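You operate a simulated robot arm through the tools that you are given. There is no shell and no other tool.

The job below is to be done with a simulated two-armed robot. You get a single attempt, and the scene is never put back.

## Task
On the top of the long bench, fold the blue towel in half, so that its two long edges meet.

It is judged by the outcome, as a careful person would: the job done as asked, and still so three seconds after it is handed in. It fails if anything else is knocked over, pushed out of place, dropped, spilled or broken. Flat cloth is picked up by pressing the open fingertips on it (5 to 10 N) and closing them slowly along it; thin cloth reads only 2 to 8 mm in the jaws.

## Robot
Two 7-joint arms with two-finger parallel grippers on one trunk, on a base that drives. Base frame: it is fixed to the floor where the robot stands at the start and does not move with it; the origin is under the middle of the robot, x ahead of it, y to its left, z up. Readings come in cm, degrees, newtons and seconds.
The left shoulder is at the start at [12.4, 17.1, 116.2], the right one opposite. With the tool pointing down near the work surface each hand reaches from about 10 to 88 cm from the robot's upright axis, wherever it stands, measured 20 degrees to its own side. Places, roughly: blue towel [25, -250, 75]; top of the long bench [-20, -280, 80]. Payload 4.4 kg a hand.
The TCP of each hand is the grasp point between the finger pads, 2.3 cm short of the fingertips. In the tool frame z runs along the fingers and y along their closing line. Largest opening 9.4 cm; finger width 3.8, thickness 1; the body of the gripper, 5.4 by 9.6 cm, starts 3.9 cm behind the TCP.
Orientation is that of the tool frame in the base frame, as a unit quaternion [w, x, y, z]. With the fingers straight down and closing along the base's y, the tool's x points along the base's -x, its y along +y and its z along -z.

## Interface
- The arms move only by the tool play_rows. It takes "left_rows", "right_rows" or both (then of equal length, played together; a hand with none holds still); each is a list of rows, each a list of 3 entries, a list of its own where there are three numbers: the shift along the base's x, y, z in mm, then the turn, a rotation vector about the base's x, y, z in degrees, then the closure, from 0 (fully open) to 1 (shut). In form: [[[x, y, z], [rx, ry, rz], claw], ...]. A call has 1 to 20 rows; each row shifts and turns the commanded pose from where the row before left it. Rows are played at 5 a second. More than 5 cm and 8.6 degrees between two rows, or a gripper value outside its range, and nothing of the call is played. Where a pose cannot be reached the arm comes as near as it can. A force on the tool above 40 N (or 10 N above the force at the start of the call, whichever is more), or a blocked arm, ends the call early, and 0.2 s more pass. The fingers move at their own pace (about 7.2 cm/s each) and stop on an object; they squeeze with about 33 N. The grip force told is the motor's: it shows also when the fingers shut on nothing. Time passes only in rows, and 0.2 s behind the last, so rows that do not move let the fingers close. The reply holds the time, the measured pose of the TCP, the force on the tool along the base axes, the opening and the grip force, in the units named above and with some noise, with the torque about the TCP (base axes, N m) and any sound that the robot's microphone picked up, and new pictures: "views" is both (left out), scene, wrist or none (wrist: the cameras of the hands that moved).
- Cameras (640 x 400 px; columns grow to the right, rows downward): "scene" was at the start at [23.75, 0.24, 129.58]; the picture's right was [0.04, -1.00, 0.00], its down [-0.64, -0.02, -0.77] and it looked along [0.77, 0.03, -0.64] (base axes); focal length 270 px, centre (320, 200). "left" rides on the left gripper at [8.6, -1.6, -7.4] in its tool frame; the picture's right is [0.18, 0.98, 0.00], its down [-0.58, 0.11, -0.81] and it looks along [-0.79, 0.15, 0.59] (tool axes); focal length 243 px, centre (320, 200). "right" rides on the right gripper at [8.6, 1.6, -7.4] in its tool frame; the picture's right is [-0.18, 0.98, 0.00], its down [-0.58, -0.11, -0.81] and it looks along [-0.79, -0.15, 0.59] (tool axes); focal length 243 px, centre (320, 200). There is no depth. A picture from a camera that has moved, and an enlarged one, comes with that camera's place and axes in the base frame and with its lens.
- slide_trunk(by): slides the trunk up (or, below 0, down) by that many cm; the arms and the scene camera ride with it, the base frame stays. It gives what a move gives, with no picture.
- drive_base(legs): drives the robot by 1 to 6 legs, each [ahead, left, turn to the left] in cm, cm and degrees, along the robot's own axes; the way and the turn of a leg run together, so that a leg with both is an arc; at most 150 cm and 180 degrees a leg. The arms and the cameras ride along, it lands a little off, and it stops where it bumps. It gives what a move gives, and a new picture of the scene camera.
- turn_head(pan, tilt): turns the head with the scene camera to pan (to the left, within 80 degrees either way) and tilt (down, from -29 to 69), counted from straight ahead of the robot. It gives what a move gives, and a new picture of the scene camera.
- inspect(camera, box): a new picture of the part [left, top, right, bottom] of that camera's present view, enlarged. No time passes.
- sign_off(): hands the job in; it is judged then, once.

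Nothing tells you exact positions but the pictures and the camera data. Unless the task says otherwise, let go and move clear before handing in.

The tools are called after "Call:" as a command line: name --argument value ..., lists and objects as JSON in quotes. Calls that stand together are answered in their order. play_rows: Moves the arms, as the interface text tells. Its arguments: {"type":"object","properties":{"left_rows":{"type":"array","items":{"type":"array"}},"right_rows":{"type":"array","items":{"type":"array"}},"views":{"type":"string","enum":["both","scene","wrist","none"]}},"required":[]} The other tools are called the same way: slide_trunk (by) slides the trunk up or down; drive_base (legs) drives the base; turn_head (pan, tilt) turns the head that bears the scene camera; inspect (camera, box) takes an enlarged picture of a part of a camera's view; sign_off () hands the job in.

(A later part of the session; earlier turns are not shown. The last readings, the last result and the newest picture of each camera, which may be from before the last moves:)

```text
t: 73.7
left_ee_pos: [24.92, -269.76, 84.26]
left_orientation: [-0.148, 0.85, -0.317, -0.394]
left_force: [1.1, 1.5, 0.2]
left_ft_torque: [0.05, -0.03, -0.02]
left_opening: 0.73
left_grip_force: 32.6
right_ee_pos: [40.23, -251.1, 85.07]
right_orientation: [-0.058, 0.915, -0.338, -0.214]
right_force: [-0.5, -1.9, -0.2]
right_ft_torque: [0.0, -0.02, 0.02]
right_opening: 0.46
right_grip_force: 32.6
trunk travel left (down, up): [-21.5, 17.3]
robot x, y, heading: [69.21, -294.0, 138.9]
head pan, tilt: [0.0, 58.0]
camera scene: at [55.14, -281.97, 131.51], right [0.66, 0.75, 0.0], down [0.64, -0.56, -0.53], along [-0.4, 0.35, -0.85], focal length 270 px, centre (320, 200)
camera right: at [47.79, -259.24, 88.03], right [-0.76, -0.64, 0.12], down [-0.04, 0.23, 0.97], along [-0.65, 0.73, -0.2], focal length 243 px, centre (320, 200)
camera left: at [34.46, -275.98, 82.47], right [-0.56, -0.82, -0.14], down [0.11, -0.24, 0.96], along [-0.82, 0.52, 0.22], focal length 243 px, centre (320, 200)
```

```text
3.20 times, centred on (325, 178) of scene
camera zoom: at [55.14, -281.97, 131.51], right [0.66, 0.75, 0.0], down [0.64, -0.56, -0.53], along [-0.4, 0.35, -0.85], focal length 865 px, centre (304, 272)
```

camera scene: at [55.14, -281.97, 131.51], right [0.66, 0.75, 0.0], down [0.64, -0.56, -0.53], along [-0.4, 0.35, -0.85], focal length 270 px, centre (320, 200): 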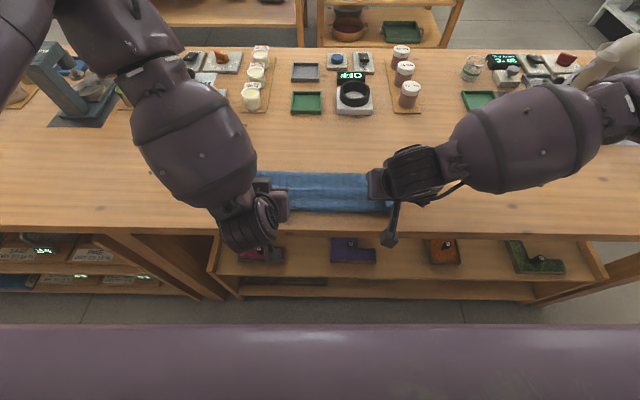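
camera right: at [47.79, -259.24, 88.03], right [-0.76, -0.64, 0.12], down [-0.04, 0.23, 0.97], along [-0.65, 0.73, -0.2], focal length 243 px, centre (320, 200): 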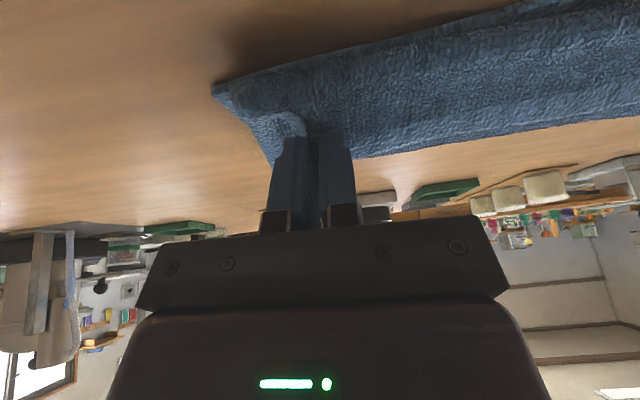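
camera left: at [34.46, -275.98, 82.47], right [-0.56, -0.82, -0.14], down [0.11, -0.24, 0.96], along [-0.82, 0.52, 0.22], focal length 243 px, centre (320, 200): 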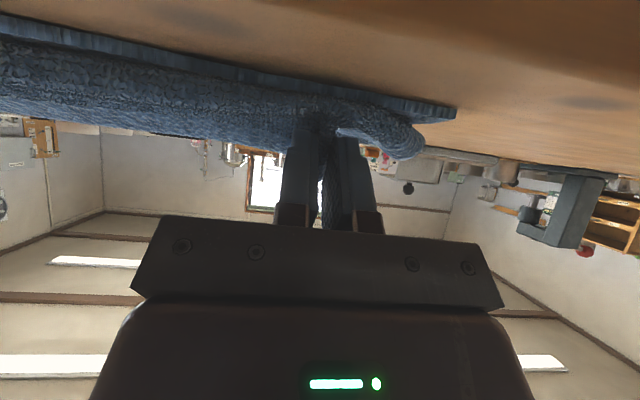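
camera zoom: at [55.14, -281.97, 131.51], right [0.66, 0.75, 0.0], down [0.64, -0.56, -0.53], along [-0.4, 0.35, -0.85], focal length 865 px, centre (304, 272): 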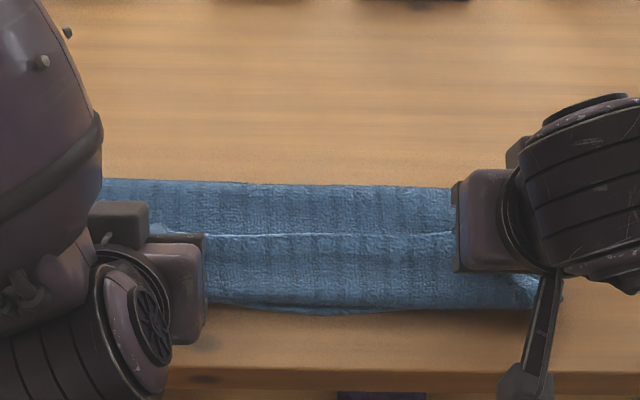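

The lower layer's near edge now peeks out below the flap. I'll open both hands gently in place and see how the lip settles.

Call:
play_rows --left_rows '[[[0, 0, 0], [0, 0, 0], 0.92], [[0, 0, 0], [0, 0, 0], 0.84], [[0, 0, 0], [0, 0, 0], 0.76], [[0, 0, 0], [0, 0, 0], 0.68], [[0, 0, 0], [0, 0, 0], 0.6], [[0, 0, 0], [0, 0, 0], 0.6]]' --right_rows '[[[0, 0, 0], [0, 0, 0], 0.92], [[0, 0, 0], [0, 0, 0], 0.84], [[0, 0, 0], [0, 0, 0], 0.76], [[0, 0, 0], [0, 0, 0], 0.68], [[0, 0, 0], [0, 0, 0], 0.6], [[0, 0, 0], [0, 0, 0], 0.6]]'

Call:
inspect --camera "scene" --box '[225, 115, 425, 240]'

```text
t: 75.1
left_ee_pos: [24.93, -269.7, 84.19]
left_orientation: [-0.147, 0.85, -0.318, -0.394]
left_force: [0.2, -0.2, -0.1]
left_ft_torque: [-0.01, -0.01, -0.01]
left_opening: 3.74
left_grip_force: 0.2
right_ee_pos: [40.29, -251.09, 85.04]
right_orientation: [-0.057, 0.915, -0.338, -0.213]
right_force: [-0.5, 0.1, 0.9]
right_ft_torque: [0.0, 0.02, -0.03]
right_opening: 3.75
right_grip_force: 0.0
trunk travel left (down, up): [-21.5, 17.3]
robot x, y, heading: [69.04, -293.7, 139.2]
head pan, tilt: [0.0, 58.0]
camera scene: at [55.13, -281.96, 131.5], right [0.66, 0.75, 0.0], down [0.64, -0.56, -0.53], along [-0.4, 0.35, -0.85], focal length 270 px, centre (320, 200)
camera right: at [47.8, -259.24, 88.02], right [-0.76, -0.64, 0.12], down [-0.04, 0.23, 0.97], along [-0.65, 0.73, -0.2], focal length 243 px, centre (320, 200)
camera left: at [34.45, -275.97, 82.46], right [-0.56, -0.82, -0.14], down [0.11, -0.24, 0.96], along [-0.82, 0.52, 0.22], focal length 243 px, centre (320, 200)
```

scene: 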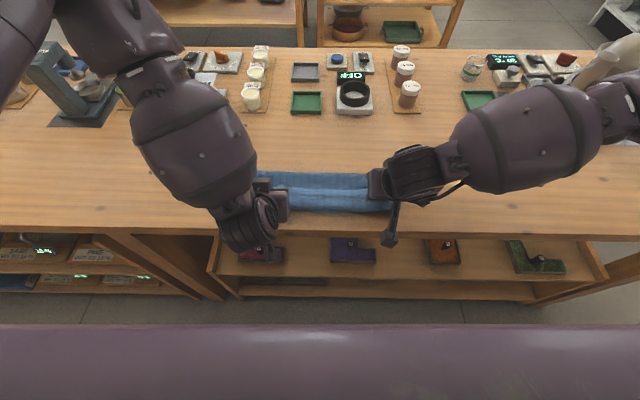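
right: 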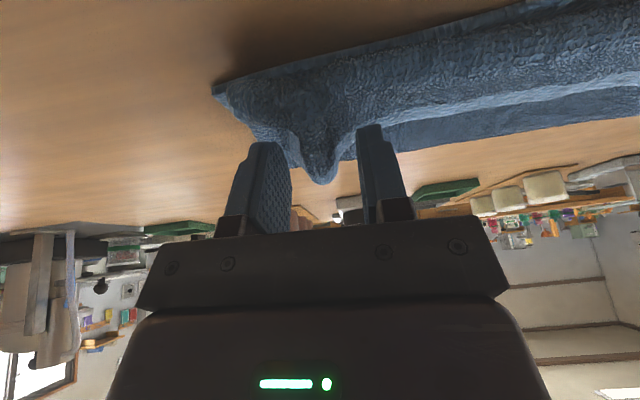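
left: 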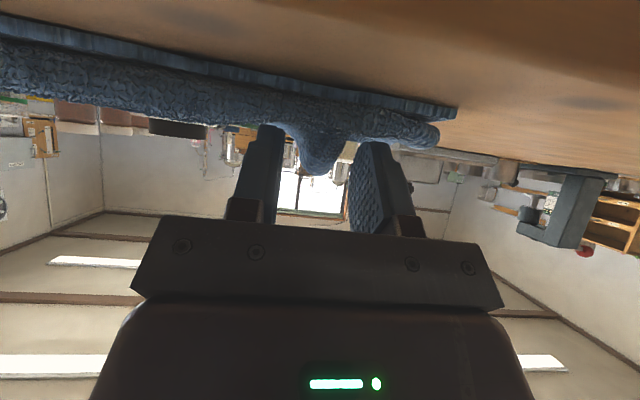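

```text
3.20 times, centred on (325, 178) of scene
camera zoom: at [55.13, -281.96, 131.5], right [0.66, 0.75, 0.0], down [0.64, -0.56, -0.53], along [-0.4, 0.35, -0.85], focal length 865 px, centre (304, 272)
```

zoom: 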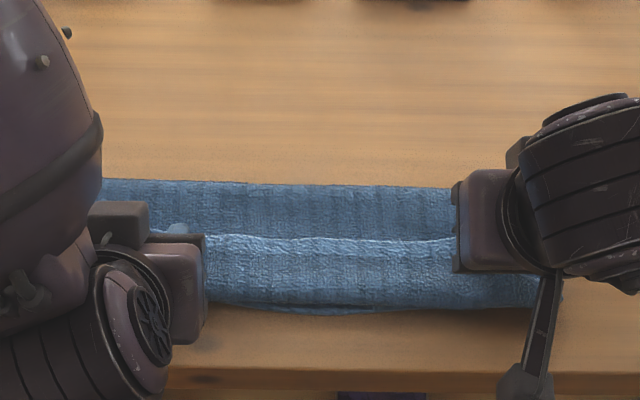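

After release the far hem has stayed curled back on top as a ~3 cm cuff rather than unrolling. I'll lift the hands straight clear, level them, and look at the true state of the towel.

Call:
play_rows --left_rows '[[[1, -1, 15], [0, 0, 0], 0.6], [[1, -1, 20], [0, 0, 0], 0.6], [[0, 0, 20], [-4.6, -5.3, 0], 0.6], [[0, 0, 20], [-4.6, -5.3, 0], 0.6], [[0, 0, 20], [-4.6, -5.3, 0], 0.6], [[-9, -10, 20], [-4.6, -5.3, 0], 0.6], [[-20, -23, 10], [-4.6, -5.3, 0], 0.6], [[-20, -23, 0], [-4.6, -5.3, 0], 0.6], [[-20, -23, 0], [-4.6, -5.3, 0], 0.6], [[-20, -23, 0], [0, 0, 0], 0.6]]' --right_rows '[[[1, -1, 15], [0, 0, 0], 0.6], [[1, -1, 20], [0, 0, 0], 0.6], [[0, 0, 20], [-2.7, -3.1, 0], 0.6], [[0, 0, 20], [-2.7, -3.1, 0], 0.6], [[0, 0, 20], [-2.7, -3.1, 0], 0.6], [[9, 10, 20], [-2.7, -3.1, 0], 0.6], [[20, 23, 10], [-2.7, -3.1, 0], 0.6], [[20, 23, 0], [-2.7, -3.1, 0], 0.6], [[20, 23, 0], [0, 0, 0], 0.6], [[20, 23, 0], [0, 0, 0], 0.6]]'

Call:
inspect --camera "scene" --box '[225, 125, 425, 250]'

```text
t: 77.3
left_ee_pos: [16.05, -280.23, 96.62]
left_orientation: [-0.003, 0.937, -0.35, -0.005]
left_force: [-0.6, 0.3, 0.1]
left_ft_torque: [0.01, 0.03, 0.0]
left_opening: 3.78
left_grip_force: 0.1
right_ee_pos: [49.34, -241.41, 97.72]
right_orientation: [0.019, 0.936, -0.351, -0.015]
right_force: [0.8, -0.4, -0.5]
right_ft_torque: [0.02, 0.03, 0.0]
right_opening: 3.73
right_grip_force: 0.1
trunk travel left (down, up): [-21.5, 17.3]
robot x, y, heading: [69.24, -293.97, 138.9]
head pan, tilt: [0.0, 58.0]
camera scene: at [55.17, -282.05, 131.52], right [0.66, 0.75, 0.0], down [0.64, -0.56, -0.53], along [-0.4, 0.35, -0.85], focal length 270 px, centre (320, 200)
camera right: at [55.25, -247.92, 105.01], right [-0.78, -0.62, 0.05], down [-0.33, 0.48, 0.81], along [-0.52, 0.62, -0.59], focal length 243 px, centre (320, 200)
camera left: at [23.68, -284.79, 104.13], right [-0.51, -0.86, 0.0], down [-0.5, 0.29, 0.81], along [-0.7, 0.41, -0.58], focal length 243 px, centre (320, 200)
```

scene: 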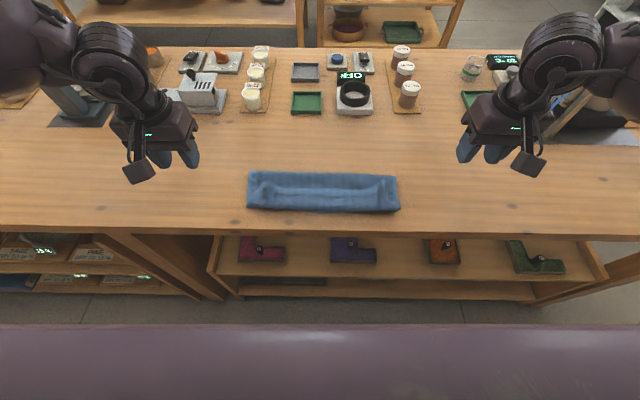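
right: 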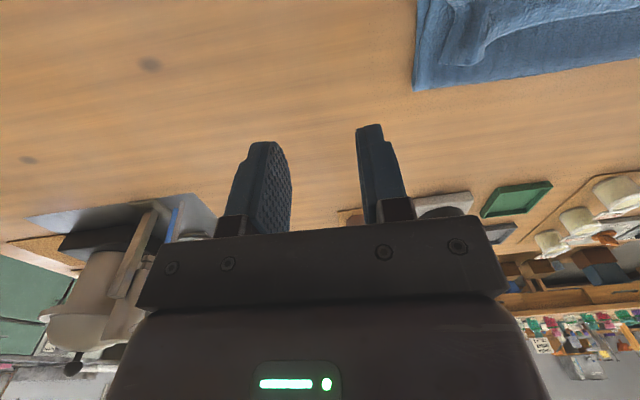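
left: 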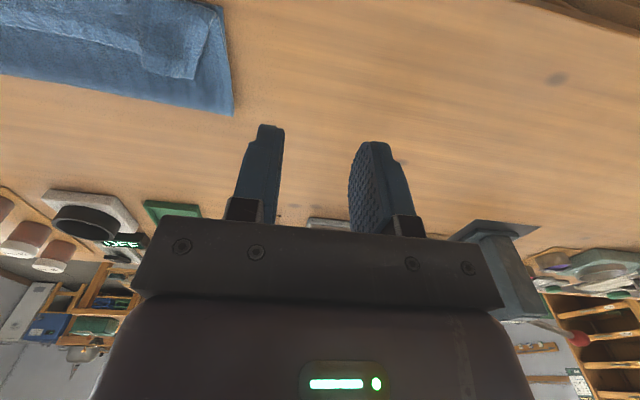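

```text
3.20 times, centred on (325, 188) of scene
camera zoom: at [55.17, -282.05, 131.52], right [0.66, 0.75, 0.0], down [0.64, -0.56, -0.53], along [-0.4, 0.35, -0.85], focal length 865 px, centre (304, 240)
```

zoom: 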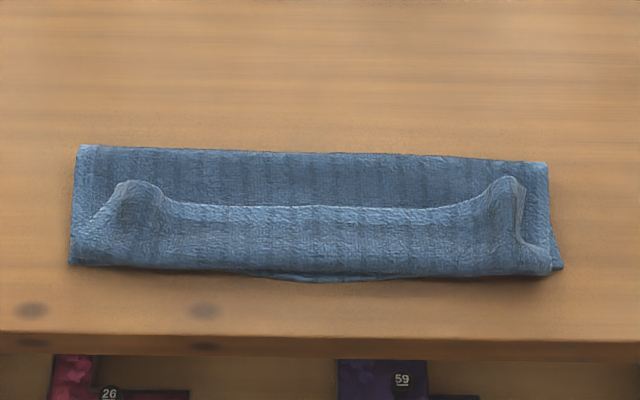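

The towel is folded over but its far hem is rolled back as a cuff, with two corner pleats standing up. Those standing bits can be gripped edge-up, so I'll look closely at them to re-grip the hem and lay it properly.

Call:
inspect --camera "scene" --box '[240, 160, 330, 216]'

Call:
inspect --camera "scene" --box '[325, 160, 415, 216]'

```text
7.11 times, centred on (285, 188) of scene
camera zoom: at [55.17, -282.05, 131.52], right [0.66, 0.75, 0.0], down [0.64, -0.56, -0.53], along [-0.4, 0.35, -0.85], focal length 1922 px, centre (569, 285)
```

zoom: 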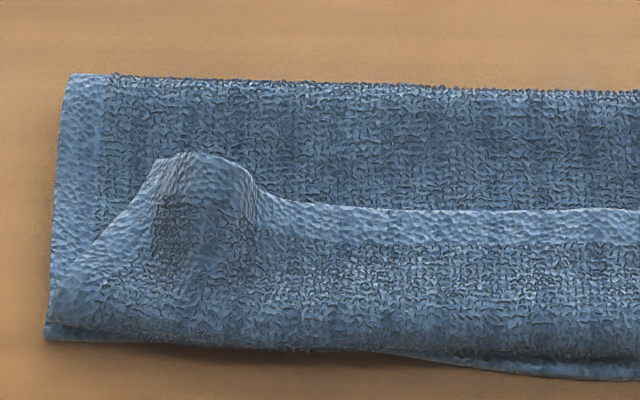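

```text
7.11 times, centred on (370, 188) of scene
camera zoom: at [55.17, -282.05, 131.52], right [0.66, 0.75, 0.0], down [0.64, -0.56, -0.53], along [-0.4, 0.35, -0.85], focal length 1922 px, centre (-36, 285)
```

zoom: 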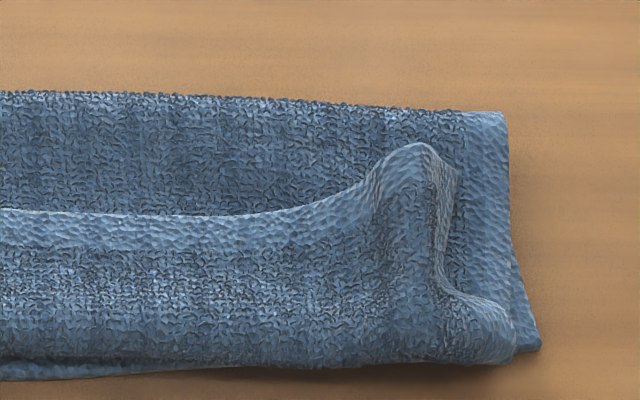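

I'll back up ~10 cm so the arms have more room to tilt near the front edge, then re-measure.

Call:
drive_base --legs '[[-10, 0, 0]]'

Call:
turn_head --pan 0 --tilt 52

Call:
inspect --camera "scene" --box '[240, 120, 410, 226]'

```text
t: 78.5
left_ee_pos: [23.63, -286.74, 96.73]
left_orientation: [-0.003, 0.936, -0.351, -0.005]
left_force: [-0.4, -0.3, 0.3]
left_ft_torque: [0.03, 0.01, 0.01]
left_opening: 3.74
left_grip_force: 0.2
right_ee_pos: [57.09, -247.9, 97.6]
right_orientation: [0.019, 0.936, -0.352, -0.015]
right_force: [0.4, 0.4, 0.4]
right_ft_torque: [0.01, 0.07, -0.01]
right_opening: 3.8
right_grip_force: 0.1
trunk travel left (down, up): [-21.5, 17.3]
robot x, y, heading: [76.69, -300.85, 138.7]
head pan, tilt: [0.0, 58.0]
camera scene: at [62.82, -288.62, 131.51], right [0.66, 0.75, 0.0], down [0.64, -0.56, -0.53], along [-0.4, 0.35, -0.85], focal length 270 px, centre (320, 200)
```

scene: 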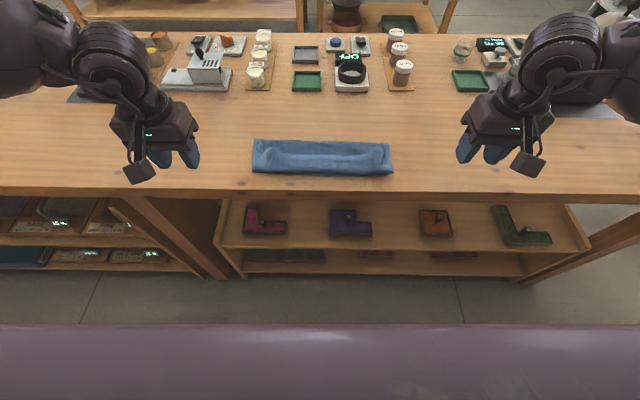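

```text
t: 79.2
left_ee_pos: [23.62, -286.53, 96.67]
left_orientation: [-0.002, 0.936, -0.351, -0.006]
left_force: [0.0, -0.9, 0.1]
left_ft_torque: [-0.03, 0.0, 0.01]
left_opening: 3.75
left_grip_force: 0.1
right_ee_pos: [57.03, -247.82, 97.7]
right_orientation: [0.019, 0.936, -0.352, -0.014]
right_force: [0.4, -0.9, 0.5]
right_ft_torque: [0.01, 0.0, 0.0]
right_opening: 3.78
right_grip_force: 0.1
trunk travel left (down, up): [-21.5, 17.3]
robot x, y, heading: [76.42, -300.61, 138.6]
head pan, tilt: [0.0, 52.0]
camera scene: at [62.26, -288.13, 132.25], right [0.66, 0.75, 0.0], down [0.59, -0.52, -0.62], along [-0.46, 0.4, -0.79], focal length 270 px, centre (320, 200)
```

scene: 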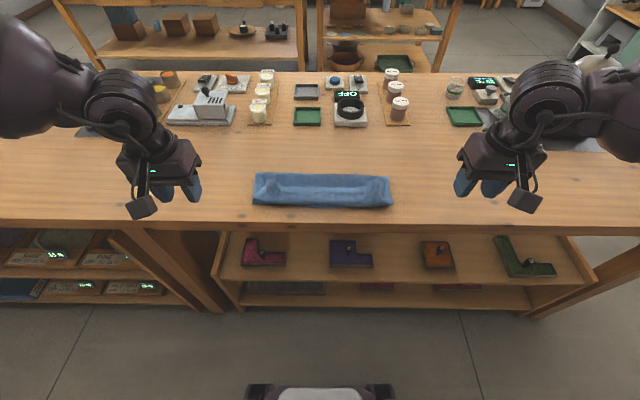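

```text
3.76 times, centred on (325, 173) of scene
camera zoom: at [62.26, -288.13, 132.25], right [0.66, 0.75, 0.0], down [0.59, -0.52, -0.62], along [-0.46, 0.4, -0.79], focal length 1017 px, centre (301, 302)
```

zoom: 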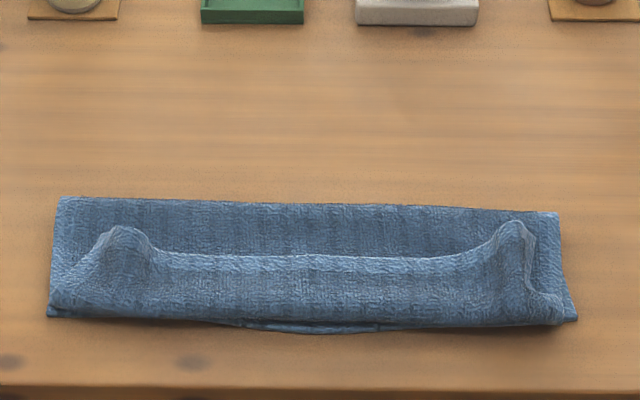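

With more room now, the two standing hem arches are at about fw 43.5 cm, 11 cm left and 14 cm right of my centreline. I'll bring the hands above them, tilted +40° (fingers pointing back towards me), so I can later rotate the hem over.

Call:
play_rows --left_rows '[[[-2.7, 24.2, -2], [-3.3, -3.76, 0], 0.5], [[-2.7, 24.2, -2], [-3.3, -3.76, 0], 0.5], [[-2.7, 24.2, -6], [-3.3, -3.76, 0], 0.5], [[-2.7, 24.2, -6], [-3.3, -3.76, 0], 0.5], [[-2.7, 24.2, -6], [-3.3, -3.76, 0], 0.5], [[-2.7, 24.2, -6], [-3.3, -3.76, 0], 0.5], [[-2.7, 24.2, -6], [-3.3, -3.76, 0], 0.5], [[-2.7, 24.2, -6], [-3.3, -3.76, 0], 0.5]]' --right_rows '[[[-24.3, -0.5, -2], [-1.35, -5.48, 0], 0.5], [[-24.3, -0.5, -2], [-3.3, -3.76, 0], 0.5], [[-24.3, -0.5, -8], [-3.3, -3.76, 0], 0.5], [[-24.3, -0.5, -8], [-3.3, -3.76, 0], 0.5], [[-24.3, -0.5, -8], [-3.3, -3.76, 0], 0.5], [[-24.3, -0.5, -8], [-3.3, -3.76, 0], 0.5], [[-24.3, -0.5, -8], [-3.3, -3.76, 0], 0.5], [[-24.3, -0.5, -8], [-3.3, -3.76, 0], 0.5]]'

Call:
inspect --camera "scene" --box '[230, 110, 420, 229]'

```text
t: 81.0
left_ee_pos: [21.43, -267.24, 92.56]
left_orientation: [0.119, 0.882, -0.33, 0.316]
left_force: [-0.5, 0.1, -0.9]
left_ft_torque: [-0.03, -0.03, 0.01]
left_opening: 4.7
left_grip_force: 0.1
right_ee_pos: [37.58, -248.34, 92.23]
right_orientation: [0.119, 0.881, -0.332, 0.316]
right_force: [-1.0, -0.3, 0.3]
right_ft_torque: [-0.04, -0.01, 0.04]
right_opening: 4.68
right_grip_force: 0.1
trunk travel left (down, up): [-21.5, 17.3]
robot x, y, heading: [76.76, -300.71, 138.8]
head pan, tilt: [0.0, 52.0]
camera scene: at [62.17, -288.05, 132.21], right [0.66, 0.75, 0.0], down [0.59, -0.52, -0.61], along [-0.46, 0.4, -0.79], focal length 270 px, centre (320, 200)
camera right: at [38.04, -250.68, 103.34], right [-0.76, -0.64, -0.12], down [-0.65, 0.72, 0.25], along [-0.08, 0.27, -0.96], focal length 243 px, centre (320, 200)
camera left: at [23.98, -267.33, 103.85], right [-0.54, -0.83, 0.12], down [-0.8, 0.55, 0.25], along [-0.28, 0.04, -0.96], focal length 243 px, centre (320, 200)
```

scene: 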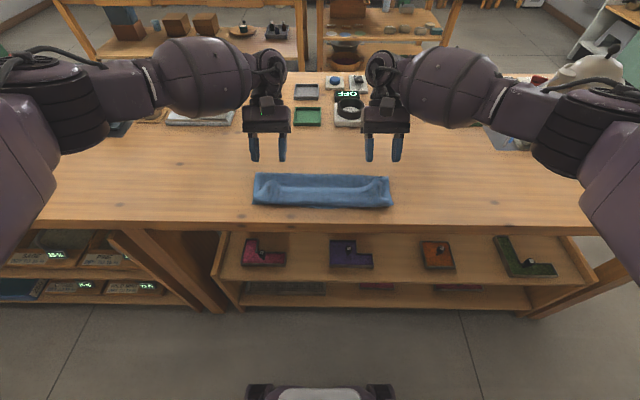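
right: 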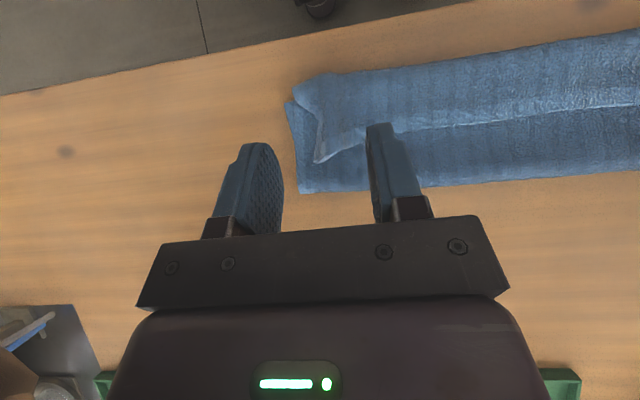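
left: 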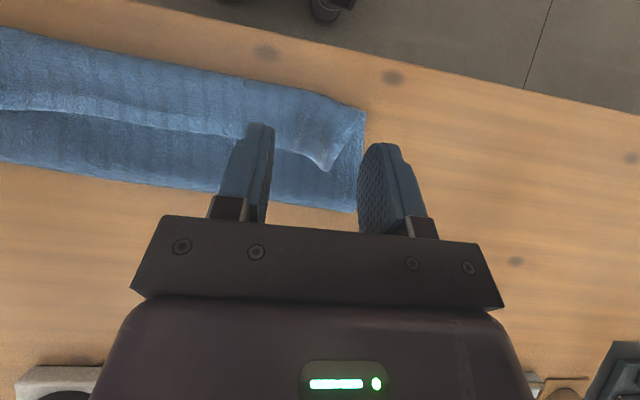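

```text
3.36 times, centred on (325, 170) of scene
camera zoom: at [62.17, -288.05, 132.21], right [0.66, 0.75, 0.0], down [0.59, -0.52, -0.61], along [-0.46, 0.4, -0.79], focal length 908 px, centre (303, 302)
```

zoom: 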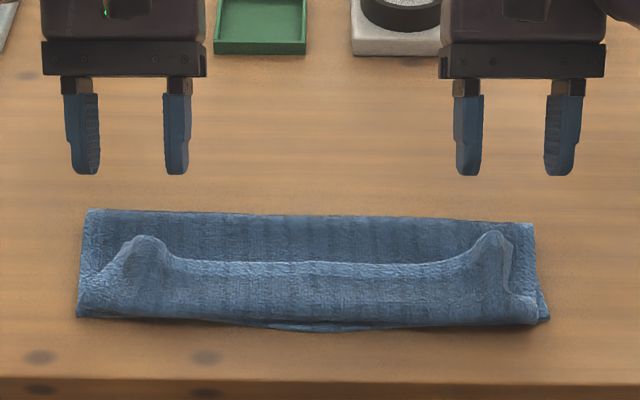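

Both hands line up over the arches (the wrist views show each arch centred between the fingers). Lowering in stages so the fingers straddle them.

Call:
play_rows --left_rows '[[[0, 0, -20], [0, 0, 0], 0.5], [[0, 0, -20], [0, 0, 0], 0.5], [[0, 0, -18], [0, 0, 0], 0.5], [[0, 0, -12], [0, 0, 0], 0.5]]' --right_rows '[[[1, -1, -20], [0, 0, 0], 0.5], [[1, -1, -20], [0, 0, 0], 0.5], [[0, 0, -18], [0, 0, 0], 0.5], [[0, 0, -9], [0, 0, 0], 0.5]]'

Call:
inspect --camera "scene" --box '[230, 130, 420, 249]'

```text
t: 82.0
left_ee_pos: [21.41, -267.33, 85.84]
left_orientation: [0.118, 0.882, -0.33, 0.315]
left_force: [-0.5, 0.7, 0.5]
left_ft_torque: [0.02, 0.01, -0.01]
left_opening: 4.74
left_grip_force: 0.0
right_ee_pos: [37.97, -248.38, 85.62]
right_orientation: [0.119, 0.881, -0.332, 0.314]
right_force: [-0.4, 0.9, -0.8]
right_ft_torque: [-0.01, 0.03, 0.02]
right_opening: 4.67
right_grip_force: 0.1
trunk travel left (down, up): [-21.5, 17.3]
robot x, y, heading: [76.93, -300.34, 138.6]
head pan, tilt: [0.0, 52.0]
camera scene: at [62.27, -288.14, 132.25], right [0.66, 0.75, 0.0], down [0.59, -0.52, -0.62], along [-0.46, 0.4, -0.79], focal length 270 px, centre (320, 200)
camera right: at [38.39, -250.88, 96.85], right [-0.76, -0.64, -0.12], down [-0.65, 0.72, 0.26], along [-0.08, 0.27, -0.96], focal length 243 px, centre (320, 200)
camera left: at [24.02, -267.45, 97.11], right [-0.54, -0.83, 0.12], down [-0.8, 0.55, 0.26], along [-0.28, 0.04, -0.96], focal length 243 px, centre (320, 200)
```

scene: 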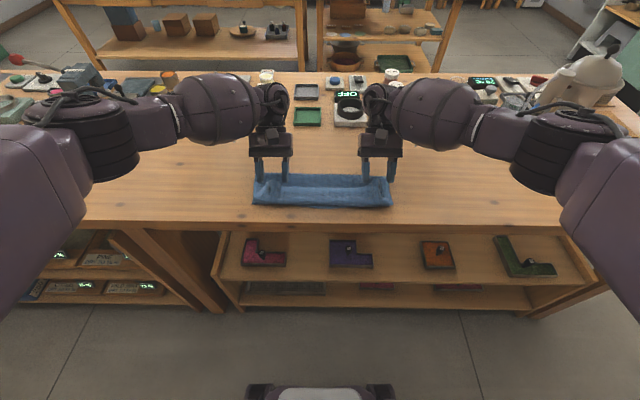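
right: 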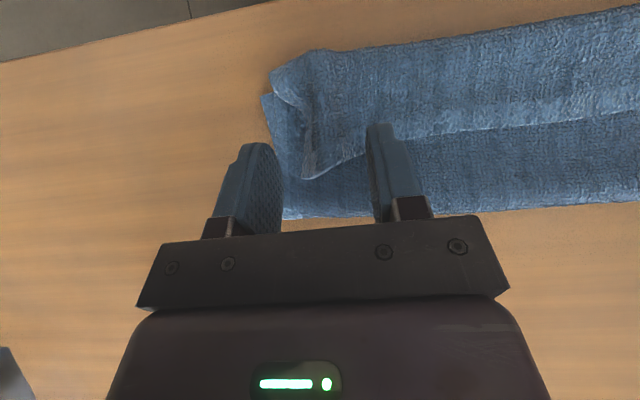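
left: 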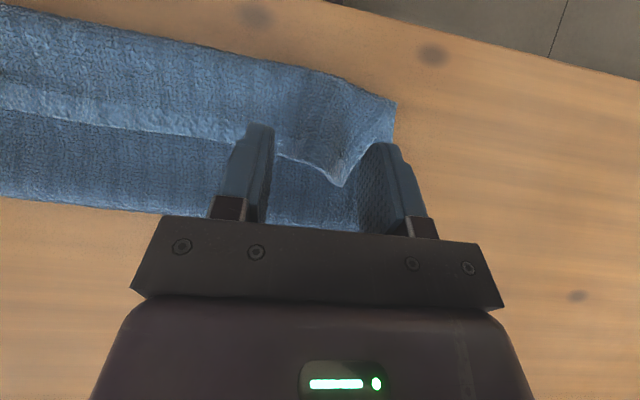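

```text
3.36 times, centred on (325, 190) of scene
camera zoom: at [62.27, -288.14, 132.25], right [0.66, 0.75, 0.0], down [0.59, -0.52, -0.62], along [-0.46, 0.4, -0.79], focal length 908 px, centre (303, 235)
```

zoom: 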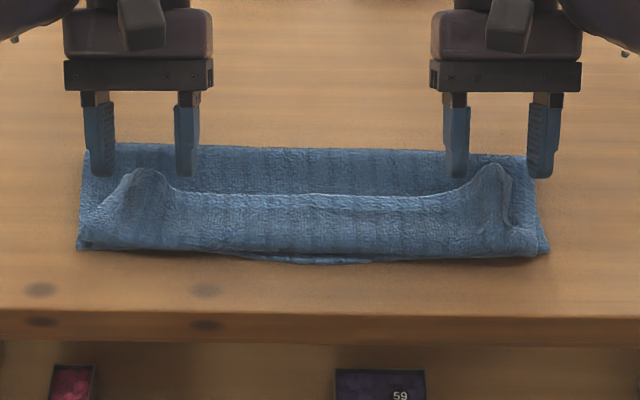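

The fingers straddle each arch mouth, slightly off-centre; I'll shift each hand 4 mm outward and go down the rest of the way gently.

Call:
play_rows --left_rows '[[[-2.6, -3, -6], [0, 0, 0], 0.5], [[0, 0, -8], [0, 0, 0], 0.5], [[0, 0, -6], [0, 0, 0], 0.5], [[0, 0, -3], [0, 0, 0], 0.5]]' --right_rows '[[[2.6, 3, -6], [0, 0, 0], 0.5], [[0, 0, -8], [0, 0, 0], 0.5], [[0, 0, -5], [0, 0, 0], 0.5], [[0, 0, -2], [0, 0, 0], 0.5]]'

Call:
inspect --camera "scene" --box '[230, 130, 420, 249]'

```text
t: 83.0
left_ee_pos: [21.32, -267.57, 83.59]
left_orientation: [0.119, 0.882, -0.33, 0.315]
left_force: [0.0, -0.4, 5.6]
left_ft_torque: [-0.03, 0.0, -0.04]
left_opening: 4.7
left_grip_force: 0.0
right_ee_pos: [38.08, -248.2, 83.8]
right_orientation: [0.119, 0.881, -0.332, 0.314]
right_force: [-0.8, -0.9, 2.3]
right_ft_torque: [-0.03, 0.02, -0.03]
right_opening: 4.68
right_grip_force: 0.0
trunk travel left (down, up): [-21.5, 17.3]
robot x, y, heading: [76.38, -300.45, 138.7]
head pan, tilt: [0.0, 52.0]
camera scene: at [62.33, -288.21, 132.29], right [0.66, 0.75, 0.0], down [0.59, -0.52, -0.62], along [-0.46, 0.4, -0.79], focal length 270 px, centre (320, 200)
camera right: at [38.61, -250.62, 94.87], right [-0.76, -0.64, -0.12], down [-0.65, 0.72, 0.26], along [-0.08, 0.27, -0.96], focal length 243 px, centre (320, 200)
camera left: at [23.77, -267.68, 94.84], right [-0.54, -0.83, 0.12], down [-0.8, 0.55, 0.26], along [-0.28, 0.04, -0.96], focal length 243 px, centre (320, 200)
```

scene: 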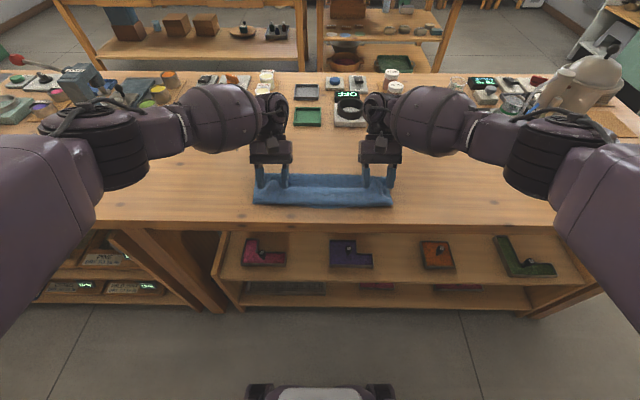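
right: 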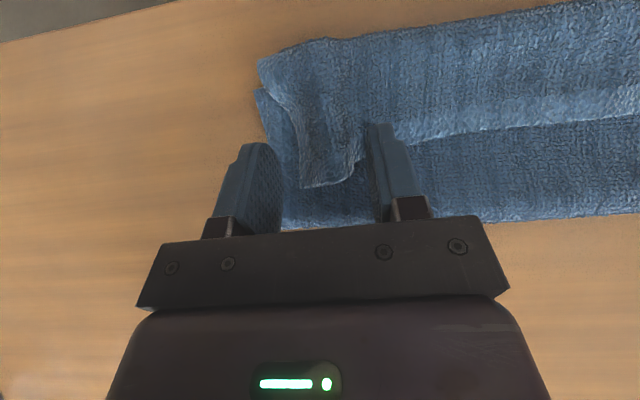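
left: 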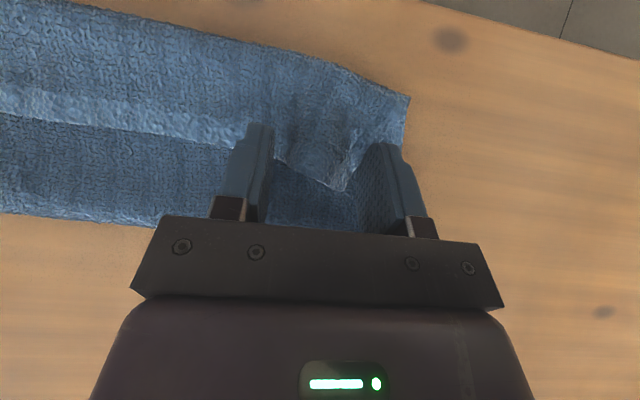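

```text
3.36 times, centred on (325, 190) of scene
camera zoom: at [62.33, -288.21, 132.29], right [0.66, 0.75, 0.0], down [0.59, -0.52, -0.62], along [-0.46, 0.4, -0.79], focal length 908 px, centre (303, 235)
```

zoom: 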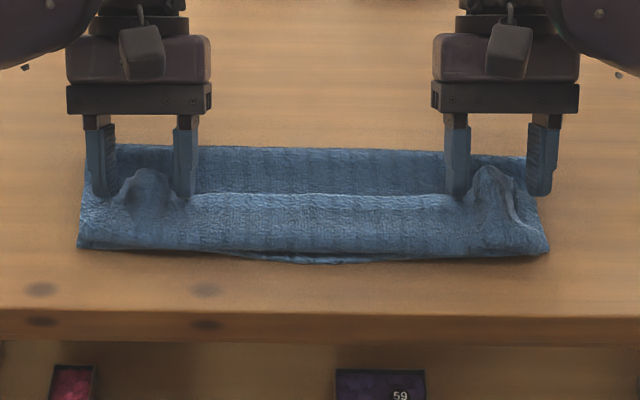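

Fingers now straddle both arches with light contact. Closing both hands slowly.

Call:
play_rows --left_rows '[[[0, 0, 0], [0, 0, 0], 0.56], [[0, 0, 0], [0, 0, 0], 0.62], [[0, 0, 0], [0, 0, 0], 0.68], [[0, 0, 0], [0, 0, 0], 0.73], [[0, 0, 0], [0, 0, 0], 0.78], [[0, 0, 0], [0, 0, 0], 0.83], [[0, 0, 0], [0, 0, 0], 0.88], [[0, 0, 0], [0, 0, 0], 0.93], [[0, 0, 0], [0, 0, 0], 0.98], [[0, 0, 0], [0, 0, 0], 1.0], [[0, 0, 0], [0, 0, 0], 1.0]]' --right_rows '[[[0, 0, -1], [0, 0, 0], 0.56], [[0, 0, -1], [0, 0, 0], 0.62], [[0, 0, 0], [0, 0, 0], 0.68], [[0, 0, 0], [0, 0, 0], 0.73], [[0, 0, 0], [0, 0, 0], 0.78], [[0, 0, 0], [0, 0, 0], 0.83], [[0, 0, 0], [0, 0, 0], 0.88], [[0, 0, 0], [0, 0, 0], 0.93], [[0, 0, 0], [0, 0, 0], 0.98], [[0, 0, 0], [0, 0, 0], 1.0], [[0, 0, 0], [0, 0, 0], 1.0]]'

Call:
inspect --camera "scene" --box '[230, 130, 420, 249]'

```text
t: 85.3
left_ee_pos: [21.33, -267.55, 83.6]
left_orientation: [0.118, 0.882, -0.331, 0.315]
left_force: [13.2, 14.5, 5.9]
left_ft_torque: [0.39, -0.38, 0.04]
left_opening: 0.83
left_grip_force: 33.2
right_ee_pos: [38.12, -248.3, 83.33]
right_orientation: [0.119, 0.882, -0.331, 0.314]
right_force: [-12.2, -15.5, 9.6]
right_ft_torque: [-0.42, 0.34, -0.05]
right_opening: 0.83
right_grip_force: 33.4
trunk travel left (down, up): [-21.5, 17.3]
robot x, y, heading: [76.9, -300.89, 138.9]
head pan, tilt: [0.0, 52.0]
camera scene: at [62.36, -288.24, 132.28], right [0.66, 0.75, 0.0], down [0.59, -0.52, -0.62], along [-0.46, 0.41, -0.79], focal length 270 px, centre (320, 200)
camera right: at [38.6, -250.68, 94.65], right [-0.76, -0.65, -0.11], down [-0.65, 0.71, 0.26], along [-0.08, 0.27, -0.96], focal length 243 px, centre (320, 200)
camera left: at [23.86, -267.69, 94.82], right [-0.54, -0.83, 0.12], down [-0.8, 0.55, 0.26], along [-0.28, 0.05, -0.96], focal length 243 px, centre (320, 200)
```

scene: 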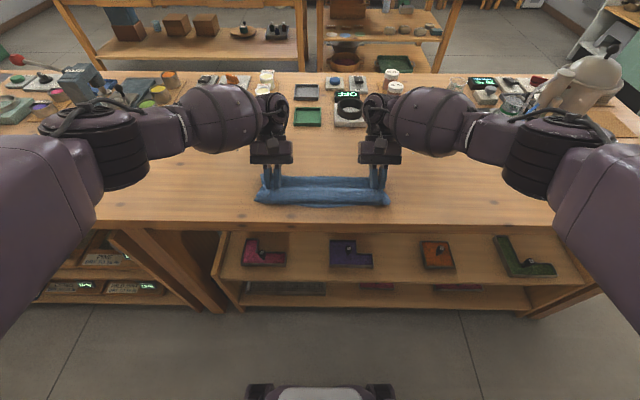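
right: 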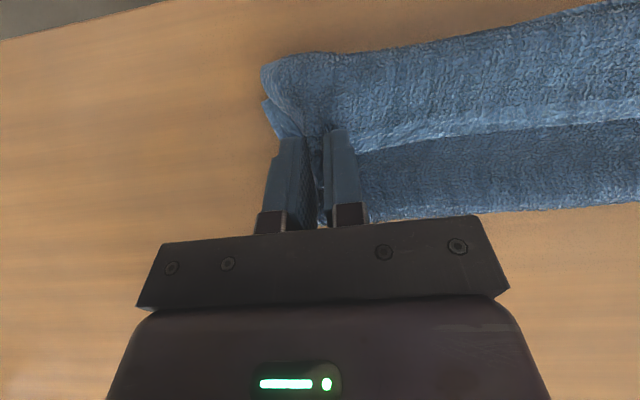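
left: 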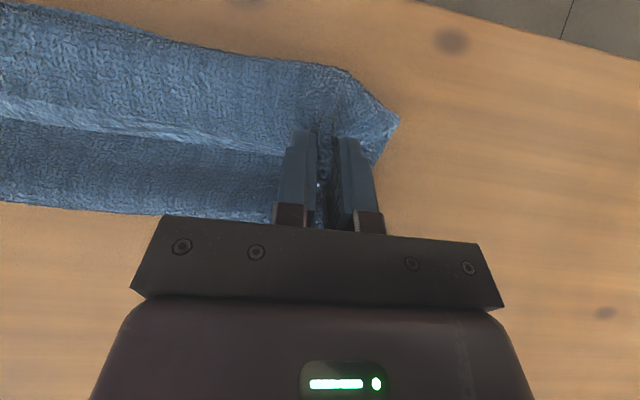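

```text
3.36 times, centred on (325, 190) of scene
camera zoom: at [62.36, -288.24, 132.28], right [0.66, 0.75, 0.0], down [0.59, -0.52, -0.62], along [-0.46, 0.41, -0.79], focal length 908 px, centre (303, 235)
```

zoom: 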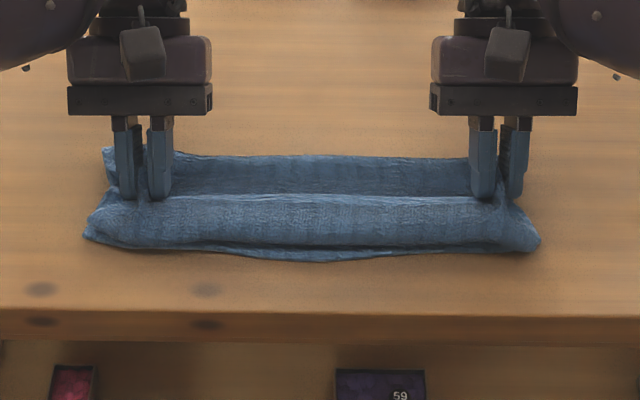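

Both jaws hold cloth (0.83 cm), with strong side tension between them. I'll ease inward a little and lift 3 cm to check that only the hem layer was picked up.

Call:
play_rows --left_rows '[[[1.3, 1.5, 3], [0, 0, 0], 1.0], [[1.3, 1.5, 6], [0, 0, 0], 1.0], [[1, 1, 8], [0, 0, 0], 1.0], [[0, 0, 8], [0, 0, 0], 1.0], [[0, 0, 8], [0, 0, 0], 1.0]]' --right_rows '[[[-1.3, -1.5, 3], [0, 0, 0], 1.0], [[-1.3, -1.5, 6], [0, 0, 0], 1.0], [[-1, -1, 8], [0, 0, 0], 1.0], [[0, 0, 8], [0, 0, 0], 1.0], [[0, 0, 8], [0, 0, 0], 1.0]]'

Call:
inspect --camera "scene" --box '[230, 130, 420, 249]'

```text
t: 86.5
left_ee_pos: [21.51, -267.29, 86.61]
left_orientation: [0.12, 0.881, -0.331, 0.315]
left_force: [3.4, 4.1, 0.5]
left_ft_torque: [0.12, -0.1, 0.01]
left_opening: 0.77
left_grip_force: 33.6
right_ee_pos: [37.67, -248.51, 86.77]
right_orientation: [0.118, 0.882, -0.332, 0.313]
right_force: [-4.1, -4.5, -0.2]
right_ft_torque: [-0.09, 0.08, -0.01]
right_opening: 0.71
right_grip_force: 33.4
trunk travel left (down, up): [-21.5, 17.3]
robot x, y, heading: [76.55, -300.28, 139.0]
head pan, tilt: [0.0, 52.0]
camera scene: at [62.29, -288.17, 132.26], right [0.66, 0.75, 0.0], down [0.59, -0.52, -0.62], along [-0.46, 0.4, -0.79], focal length 270 px, centre (320, 200)
camera right: at [38.2, -250.93, 97.85], right [-0.76, -0.64, -0.12], down [-0.65, 0.72, 0.26], along [-0.08, 0.27, -0.96], focal length 243 px, centre (320, 200)
camera left: at [24.04, -267.37, 97.97], right [-0.54, -0.83, 0.12], down [-0.8, 0.55, 0.26], along [-0.28, 0.04, -0.96], focal length 243 px, centre (320, 200)
```

scene: 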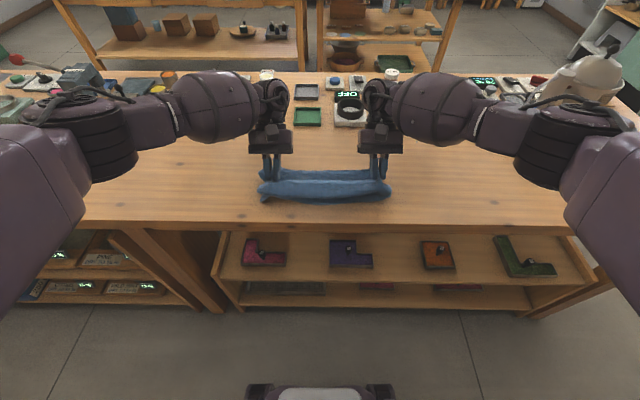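
right: 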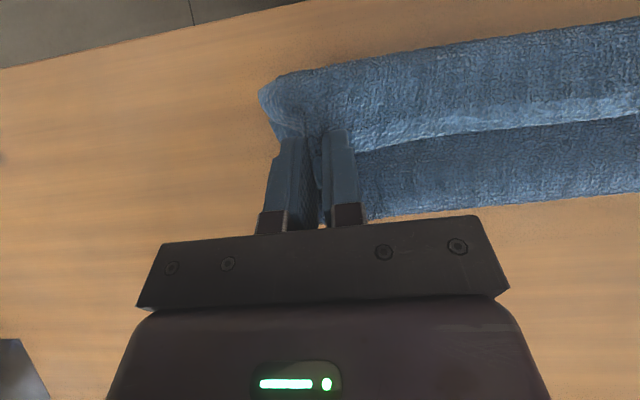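
left: 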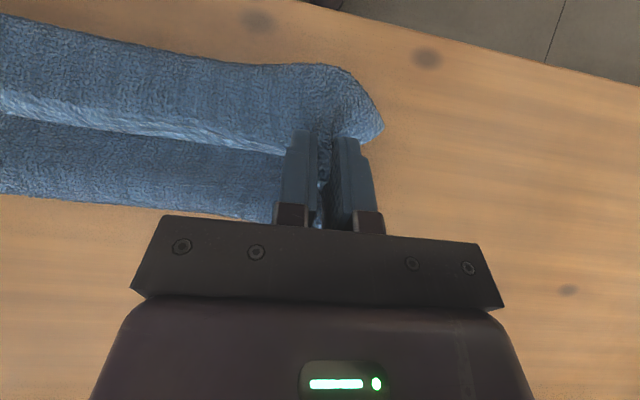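

```text
3.36 times, centred on (325, 190) of scene
camera zoom: at [62.29, -288.17, 132.26], right [0.66, 0.75, 0.0], down [0.59, -0.52, -0.62], along [-0.46, 0.4, -0.79], focal length 908 px, centre (303, 235)
```

zoom: 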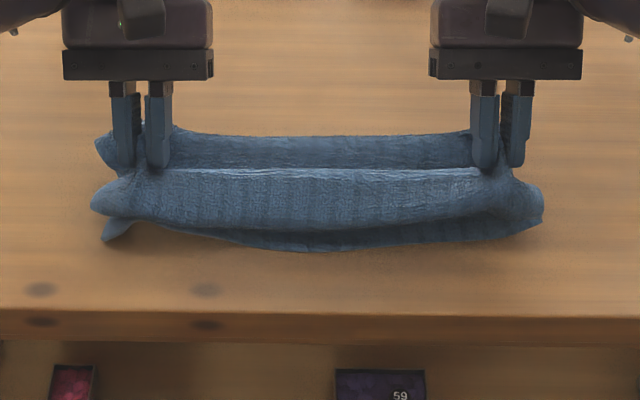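

The lift also raised the layer underneath, so I pinched too deep. I'll set it back down, release, and re-check before gripping only the upper hem.

Call:
play_rows --left_rows '[[[0, 0, -8], [0, 0, 0], 1.0], [[0, 0, -8], [0, 0, 0], 1.0], [[-1, -1, -8], [0, 0, 0], 1.0], [[-1.3, -1.5, -4], [0, 0, 0], 1.0], [[-1.3, -1.5, 0], [0, 0, 0], 0.95], [[0, 0, 0], [0, 0, 0], 0.85], [[0, 0, 0], [0, 0, 0], 0.75], [[0, 0, 0], [0, 0, 0], 0.65], [[0, 0, 0], [0, 0, 0], 0.55], [[0, 0, 0], [0, 0, 0], 0.5], [[0, 0, 10], [0, 0, 0], 0.5], [[3, -3, 20], [0, 0, 0], 0.5], [[-7, 6, 20], [0, 0, 0], 0.5], [[-7, 6, 20], [0, 0, 0], 0.5]]' --right_rows '[[[0, 0, -8], [0, 0, 0], 1.0], [[0, 0, -8], [0, 0, 0], 1.0], [[1, 1, -8], [0, 0, 0], 1.0], [[1.3, 1.5, -4], [0, 0, 0], 1.0], [[1.3, 1.5, 0], [0, 0, 0], 0.95], [[0, 0, 0], [0, 0, 0], 0.85], [[0, 0, 0], [0, 0, 0], 0.75], [[0, 0, 0], [0, 0, 0], 0.65], [[0, 0, 0], [0, 0, 0], 0.55], [[0, 0, 0], [0, 0, 0], 0.5], [[0, 0, 10], [0, 0, 0], 0.5], [[3, -3, 20], [0, 0, 0], 0.5], [[-7, 6, 20], [0, 0, 0], 0.5], [[-7, 6, 20], [0, 0, 0], 0.5]]'

Call:
inspect --camera "scene" --box '[230, 130, 420, 249]'

```text
t: 89.5
left_ee_pos: [20.12, -266.73, 90.96]
left_orientation: [0.119, 0.882, -0.33, 0.314]
left_force: [0.0, -0.4, 0.7]
left_ft_torque: [0.01, 0.02, 0.03]
left_opening: 4.72
left_grip_force: 0.1
right_ee_pos: [36.93, -247.18, 91.03]
right_orientation: [0.119, 0.881, -0.332, 0.314]
right_force: [0.4, 0.4, -0.1]
right_ft_torque: [0.04, 0.02, 0.0]
right_opening: 4.7
right_grip_force: 0.1
trunk travel left (down, up): [-21.5, 17.3]
robot x, y, heading: [76.93, -300.39, 139.0]
head pan, tilt: [0.0, 52.0]
camera scene: at [62.32, -288.19, 132.27], right [0.66, 0.75, 0.0], down [0.59, -0.52, -0.62], along [-0.46, 0.4, -0.79], focal length 270 px, centre (320, 200)
camera right: at [37.47, -249.68, 102.18], right [-0.76, -0.64, -0.12], down [-0.65, 0.72, 0.26], along [-0.08, 0.27, -0.96], focal length 243 px, centre (320, 200)
camera left: at [22.67, -266.8, 102.3], right [-0.54, -0.83, 0.12], down [-0.8, 0.55, 0.26], along [-0.28, 0.04, -0.96], focal length 243 px, centre (320, 200)
```

scene: 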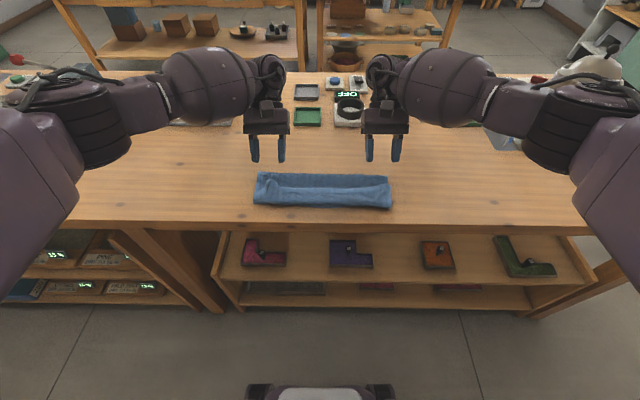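
right: 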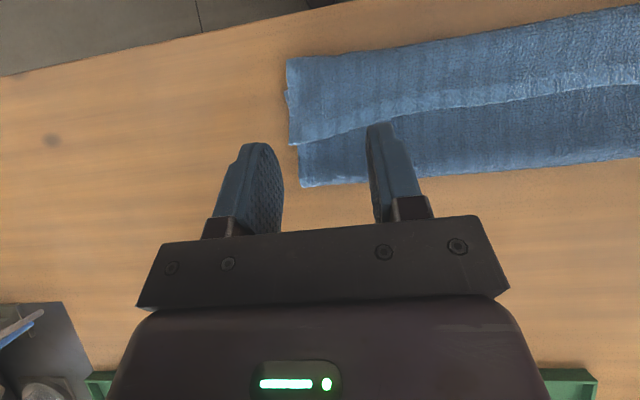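
left: 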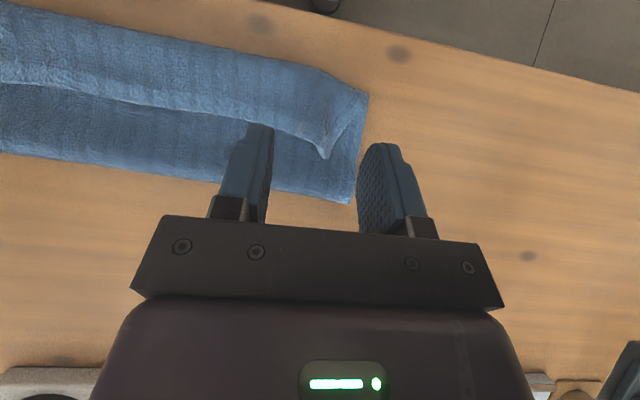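

```text
3.36 times, centred on (325, 190) of scene
camera zoom: at [62.32, -288.19, 132.27], right [0.66, 0.75, 0.0], down [0.59, -0.52, -0.62], along [-0.46, 0.4, -0.79], focal length 908 px, centre (303, 235)
```

zoom: 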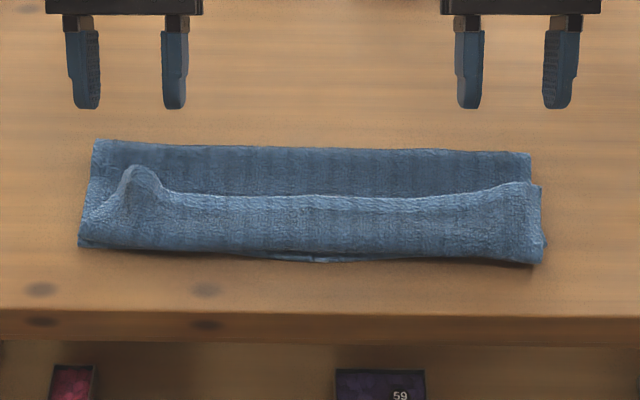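

The left arch still stands; the right one has flattened. I'll pin the under-layer with the closed right hand (just beyond the hem), and grip only the top of the left arch with the left hand.

Call:
play_rows --left_rows '[[[1.8, -1.6, -12], [0, 0, 0], 0.5], [[1.8, -1.6, -12], [0, 0, 0], 0.5], [[1.8, -1.6, -12], [0, 0, 0], 0.5], [[1.8, -1.6, -12], [0, 0, 0], 0.5], [[1.8, -1.6, -8], [0, 0, 0], 0.5], [[0, 0, -5], [0, 0, 0], 0.5]]' --right_rows '[[[-8.9, -5.5, -12], [0, 0, 0], 1.0], [[-8.9, -5.5, -12], [0, 0, 0], 1.0], [[-8.9, -5.5, -12], [0, 0, 0], 1.0], [[-8.9, -5.5, -12], [0, 0, 0], 1.0], [[-8.9, -5.5, -12], [0, 0, 0], 1.0], [[0, 0, -8], [0, 0, 0], 1.0]]'

Call:
inspect --camera "scene" --box '[230, 130, 420, 249]'

```text
t: 91.0
left_ee_pos: [21.01, -267.42, 84.79]
left_orientation: [0.12, 0.882, -0.331, 0.314]
left_force: [-0.8, 0.6, 1.3]
left_ft_torque: [-0.04, 0.0, 0.03]
left_opening: 4.68
left_grip_force: 0.0
right_ee_pos: [32.51, -250.01, 83.84]
right_orientation: [0.118, 0.882, -0.332, 0.314]
right_force: [0.2, 0.6, 0.2]
right_ft_torque: [0.03, 0.0, -0.03]
right_opening: 0.01
right_grip_force: 33.1
trunk travel left (down, up): [-21.5, 17.3]
robot x, y, heading: [76.4, -300.9, 139.0]
head pan, tilt: [0.0, 52.0]
camera scene: at [62.28, -288.13, 132.25], right [0.66, 0.75, 0.0], down [0.59, -0.52, -0.62], along [-0.46, 0.4, -0.79], focal length 270 px, centre (320, 200)
camera right: at [33.0, -252.45, 95.17], right [-0.76, -0.64, -0.12], down [-0.65, 0.72, 0.26], along [-0.08, 0.27, -0.96], focal length 243 px, centre (320, 200)
camera left: at [23.6, -267.59, 96.03], right [-0.54, -0.83, 0.12], down [-0.8, 0.55, 0.26], along [-0.28, 0.04, -0.96], focal length 243 px, centre (320, 200)
```

scene: 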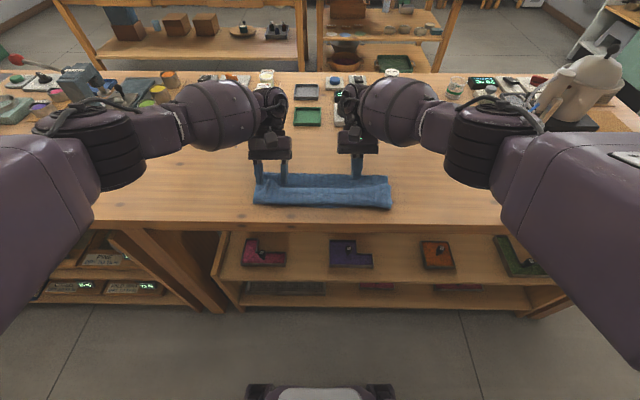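
right: 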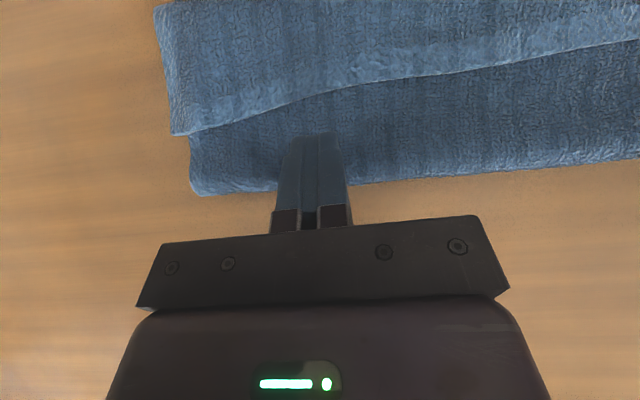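
left: 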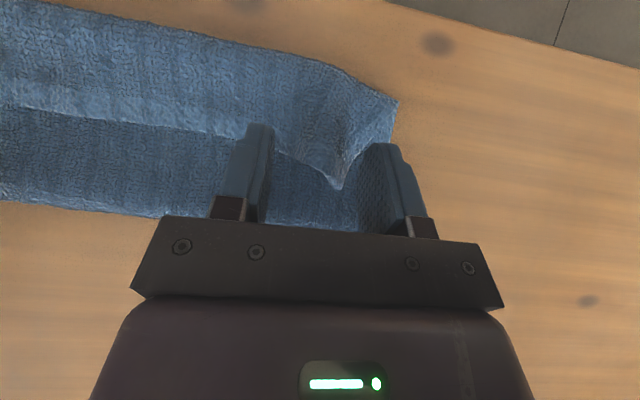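

```text
3.36 times, centred on (325, 190) of scene
camera zoom: at [62.28, -288.13, 132.25], right [0.66, 0.75, 0.0], down [0.59, -0.52, -0.62], along [-0.46, 0.4, -0.79], focal length 908 px, centre (303, 235)
```

zoom: 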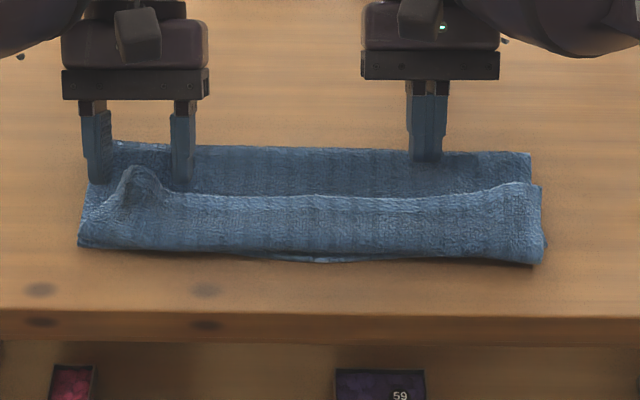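

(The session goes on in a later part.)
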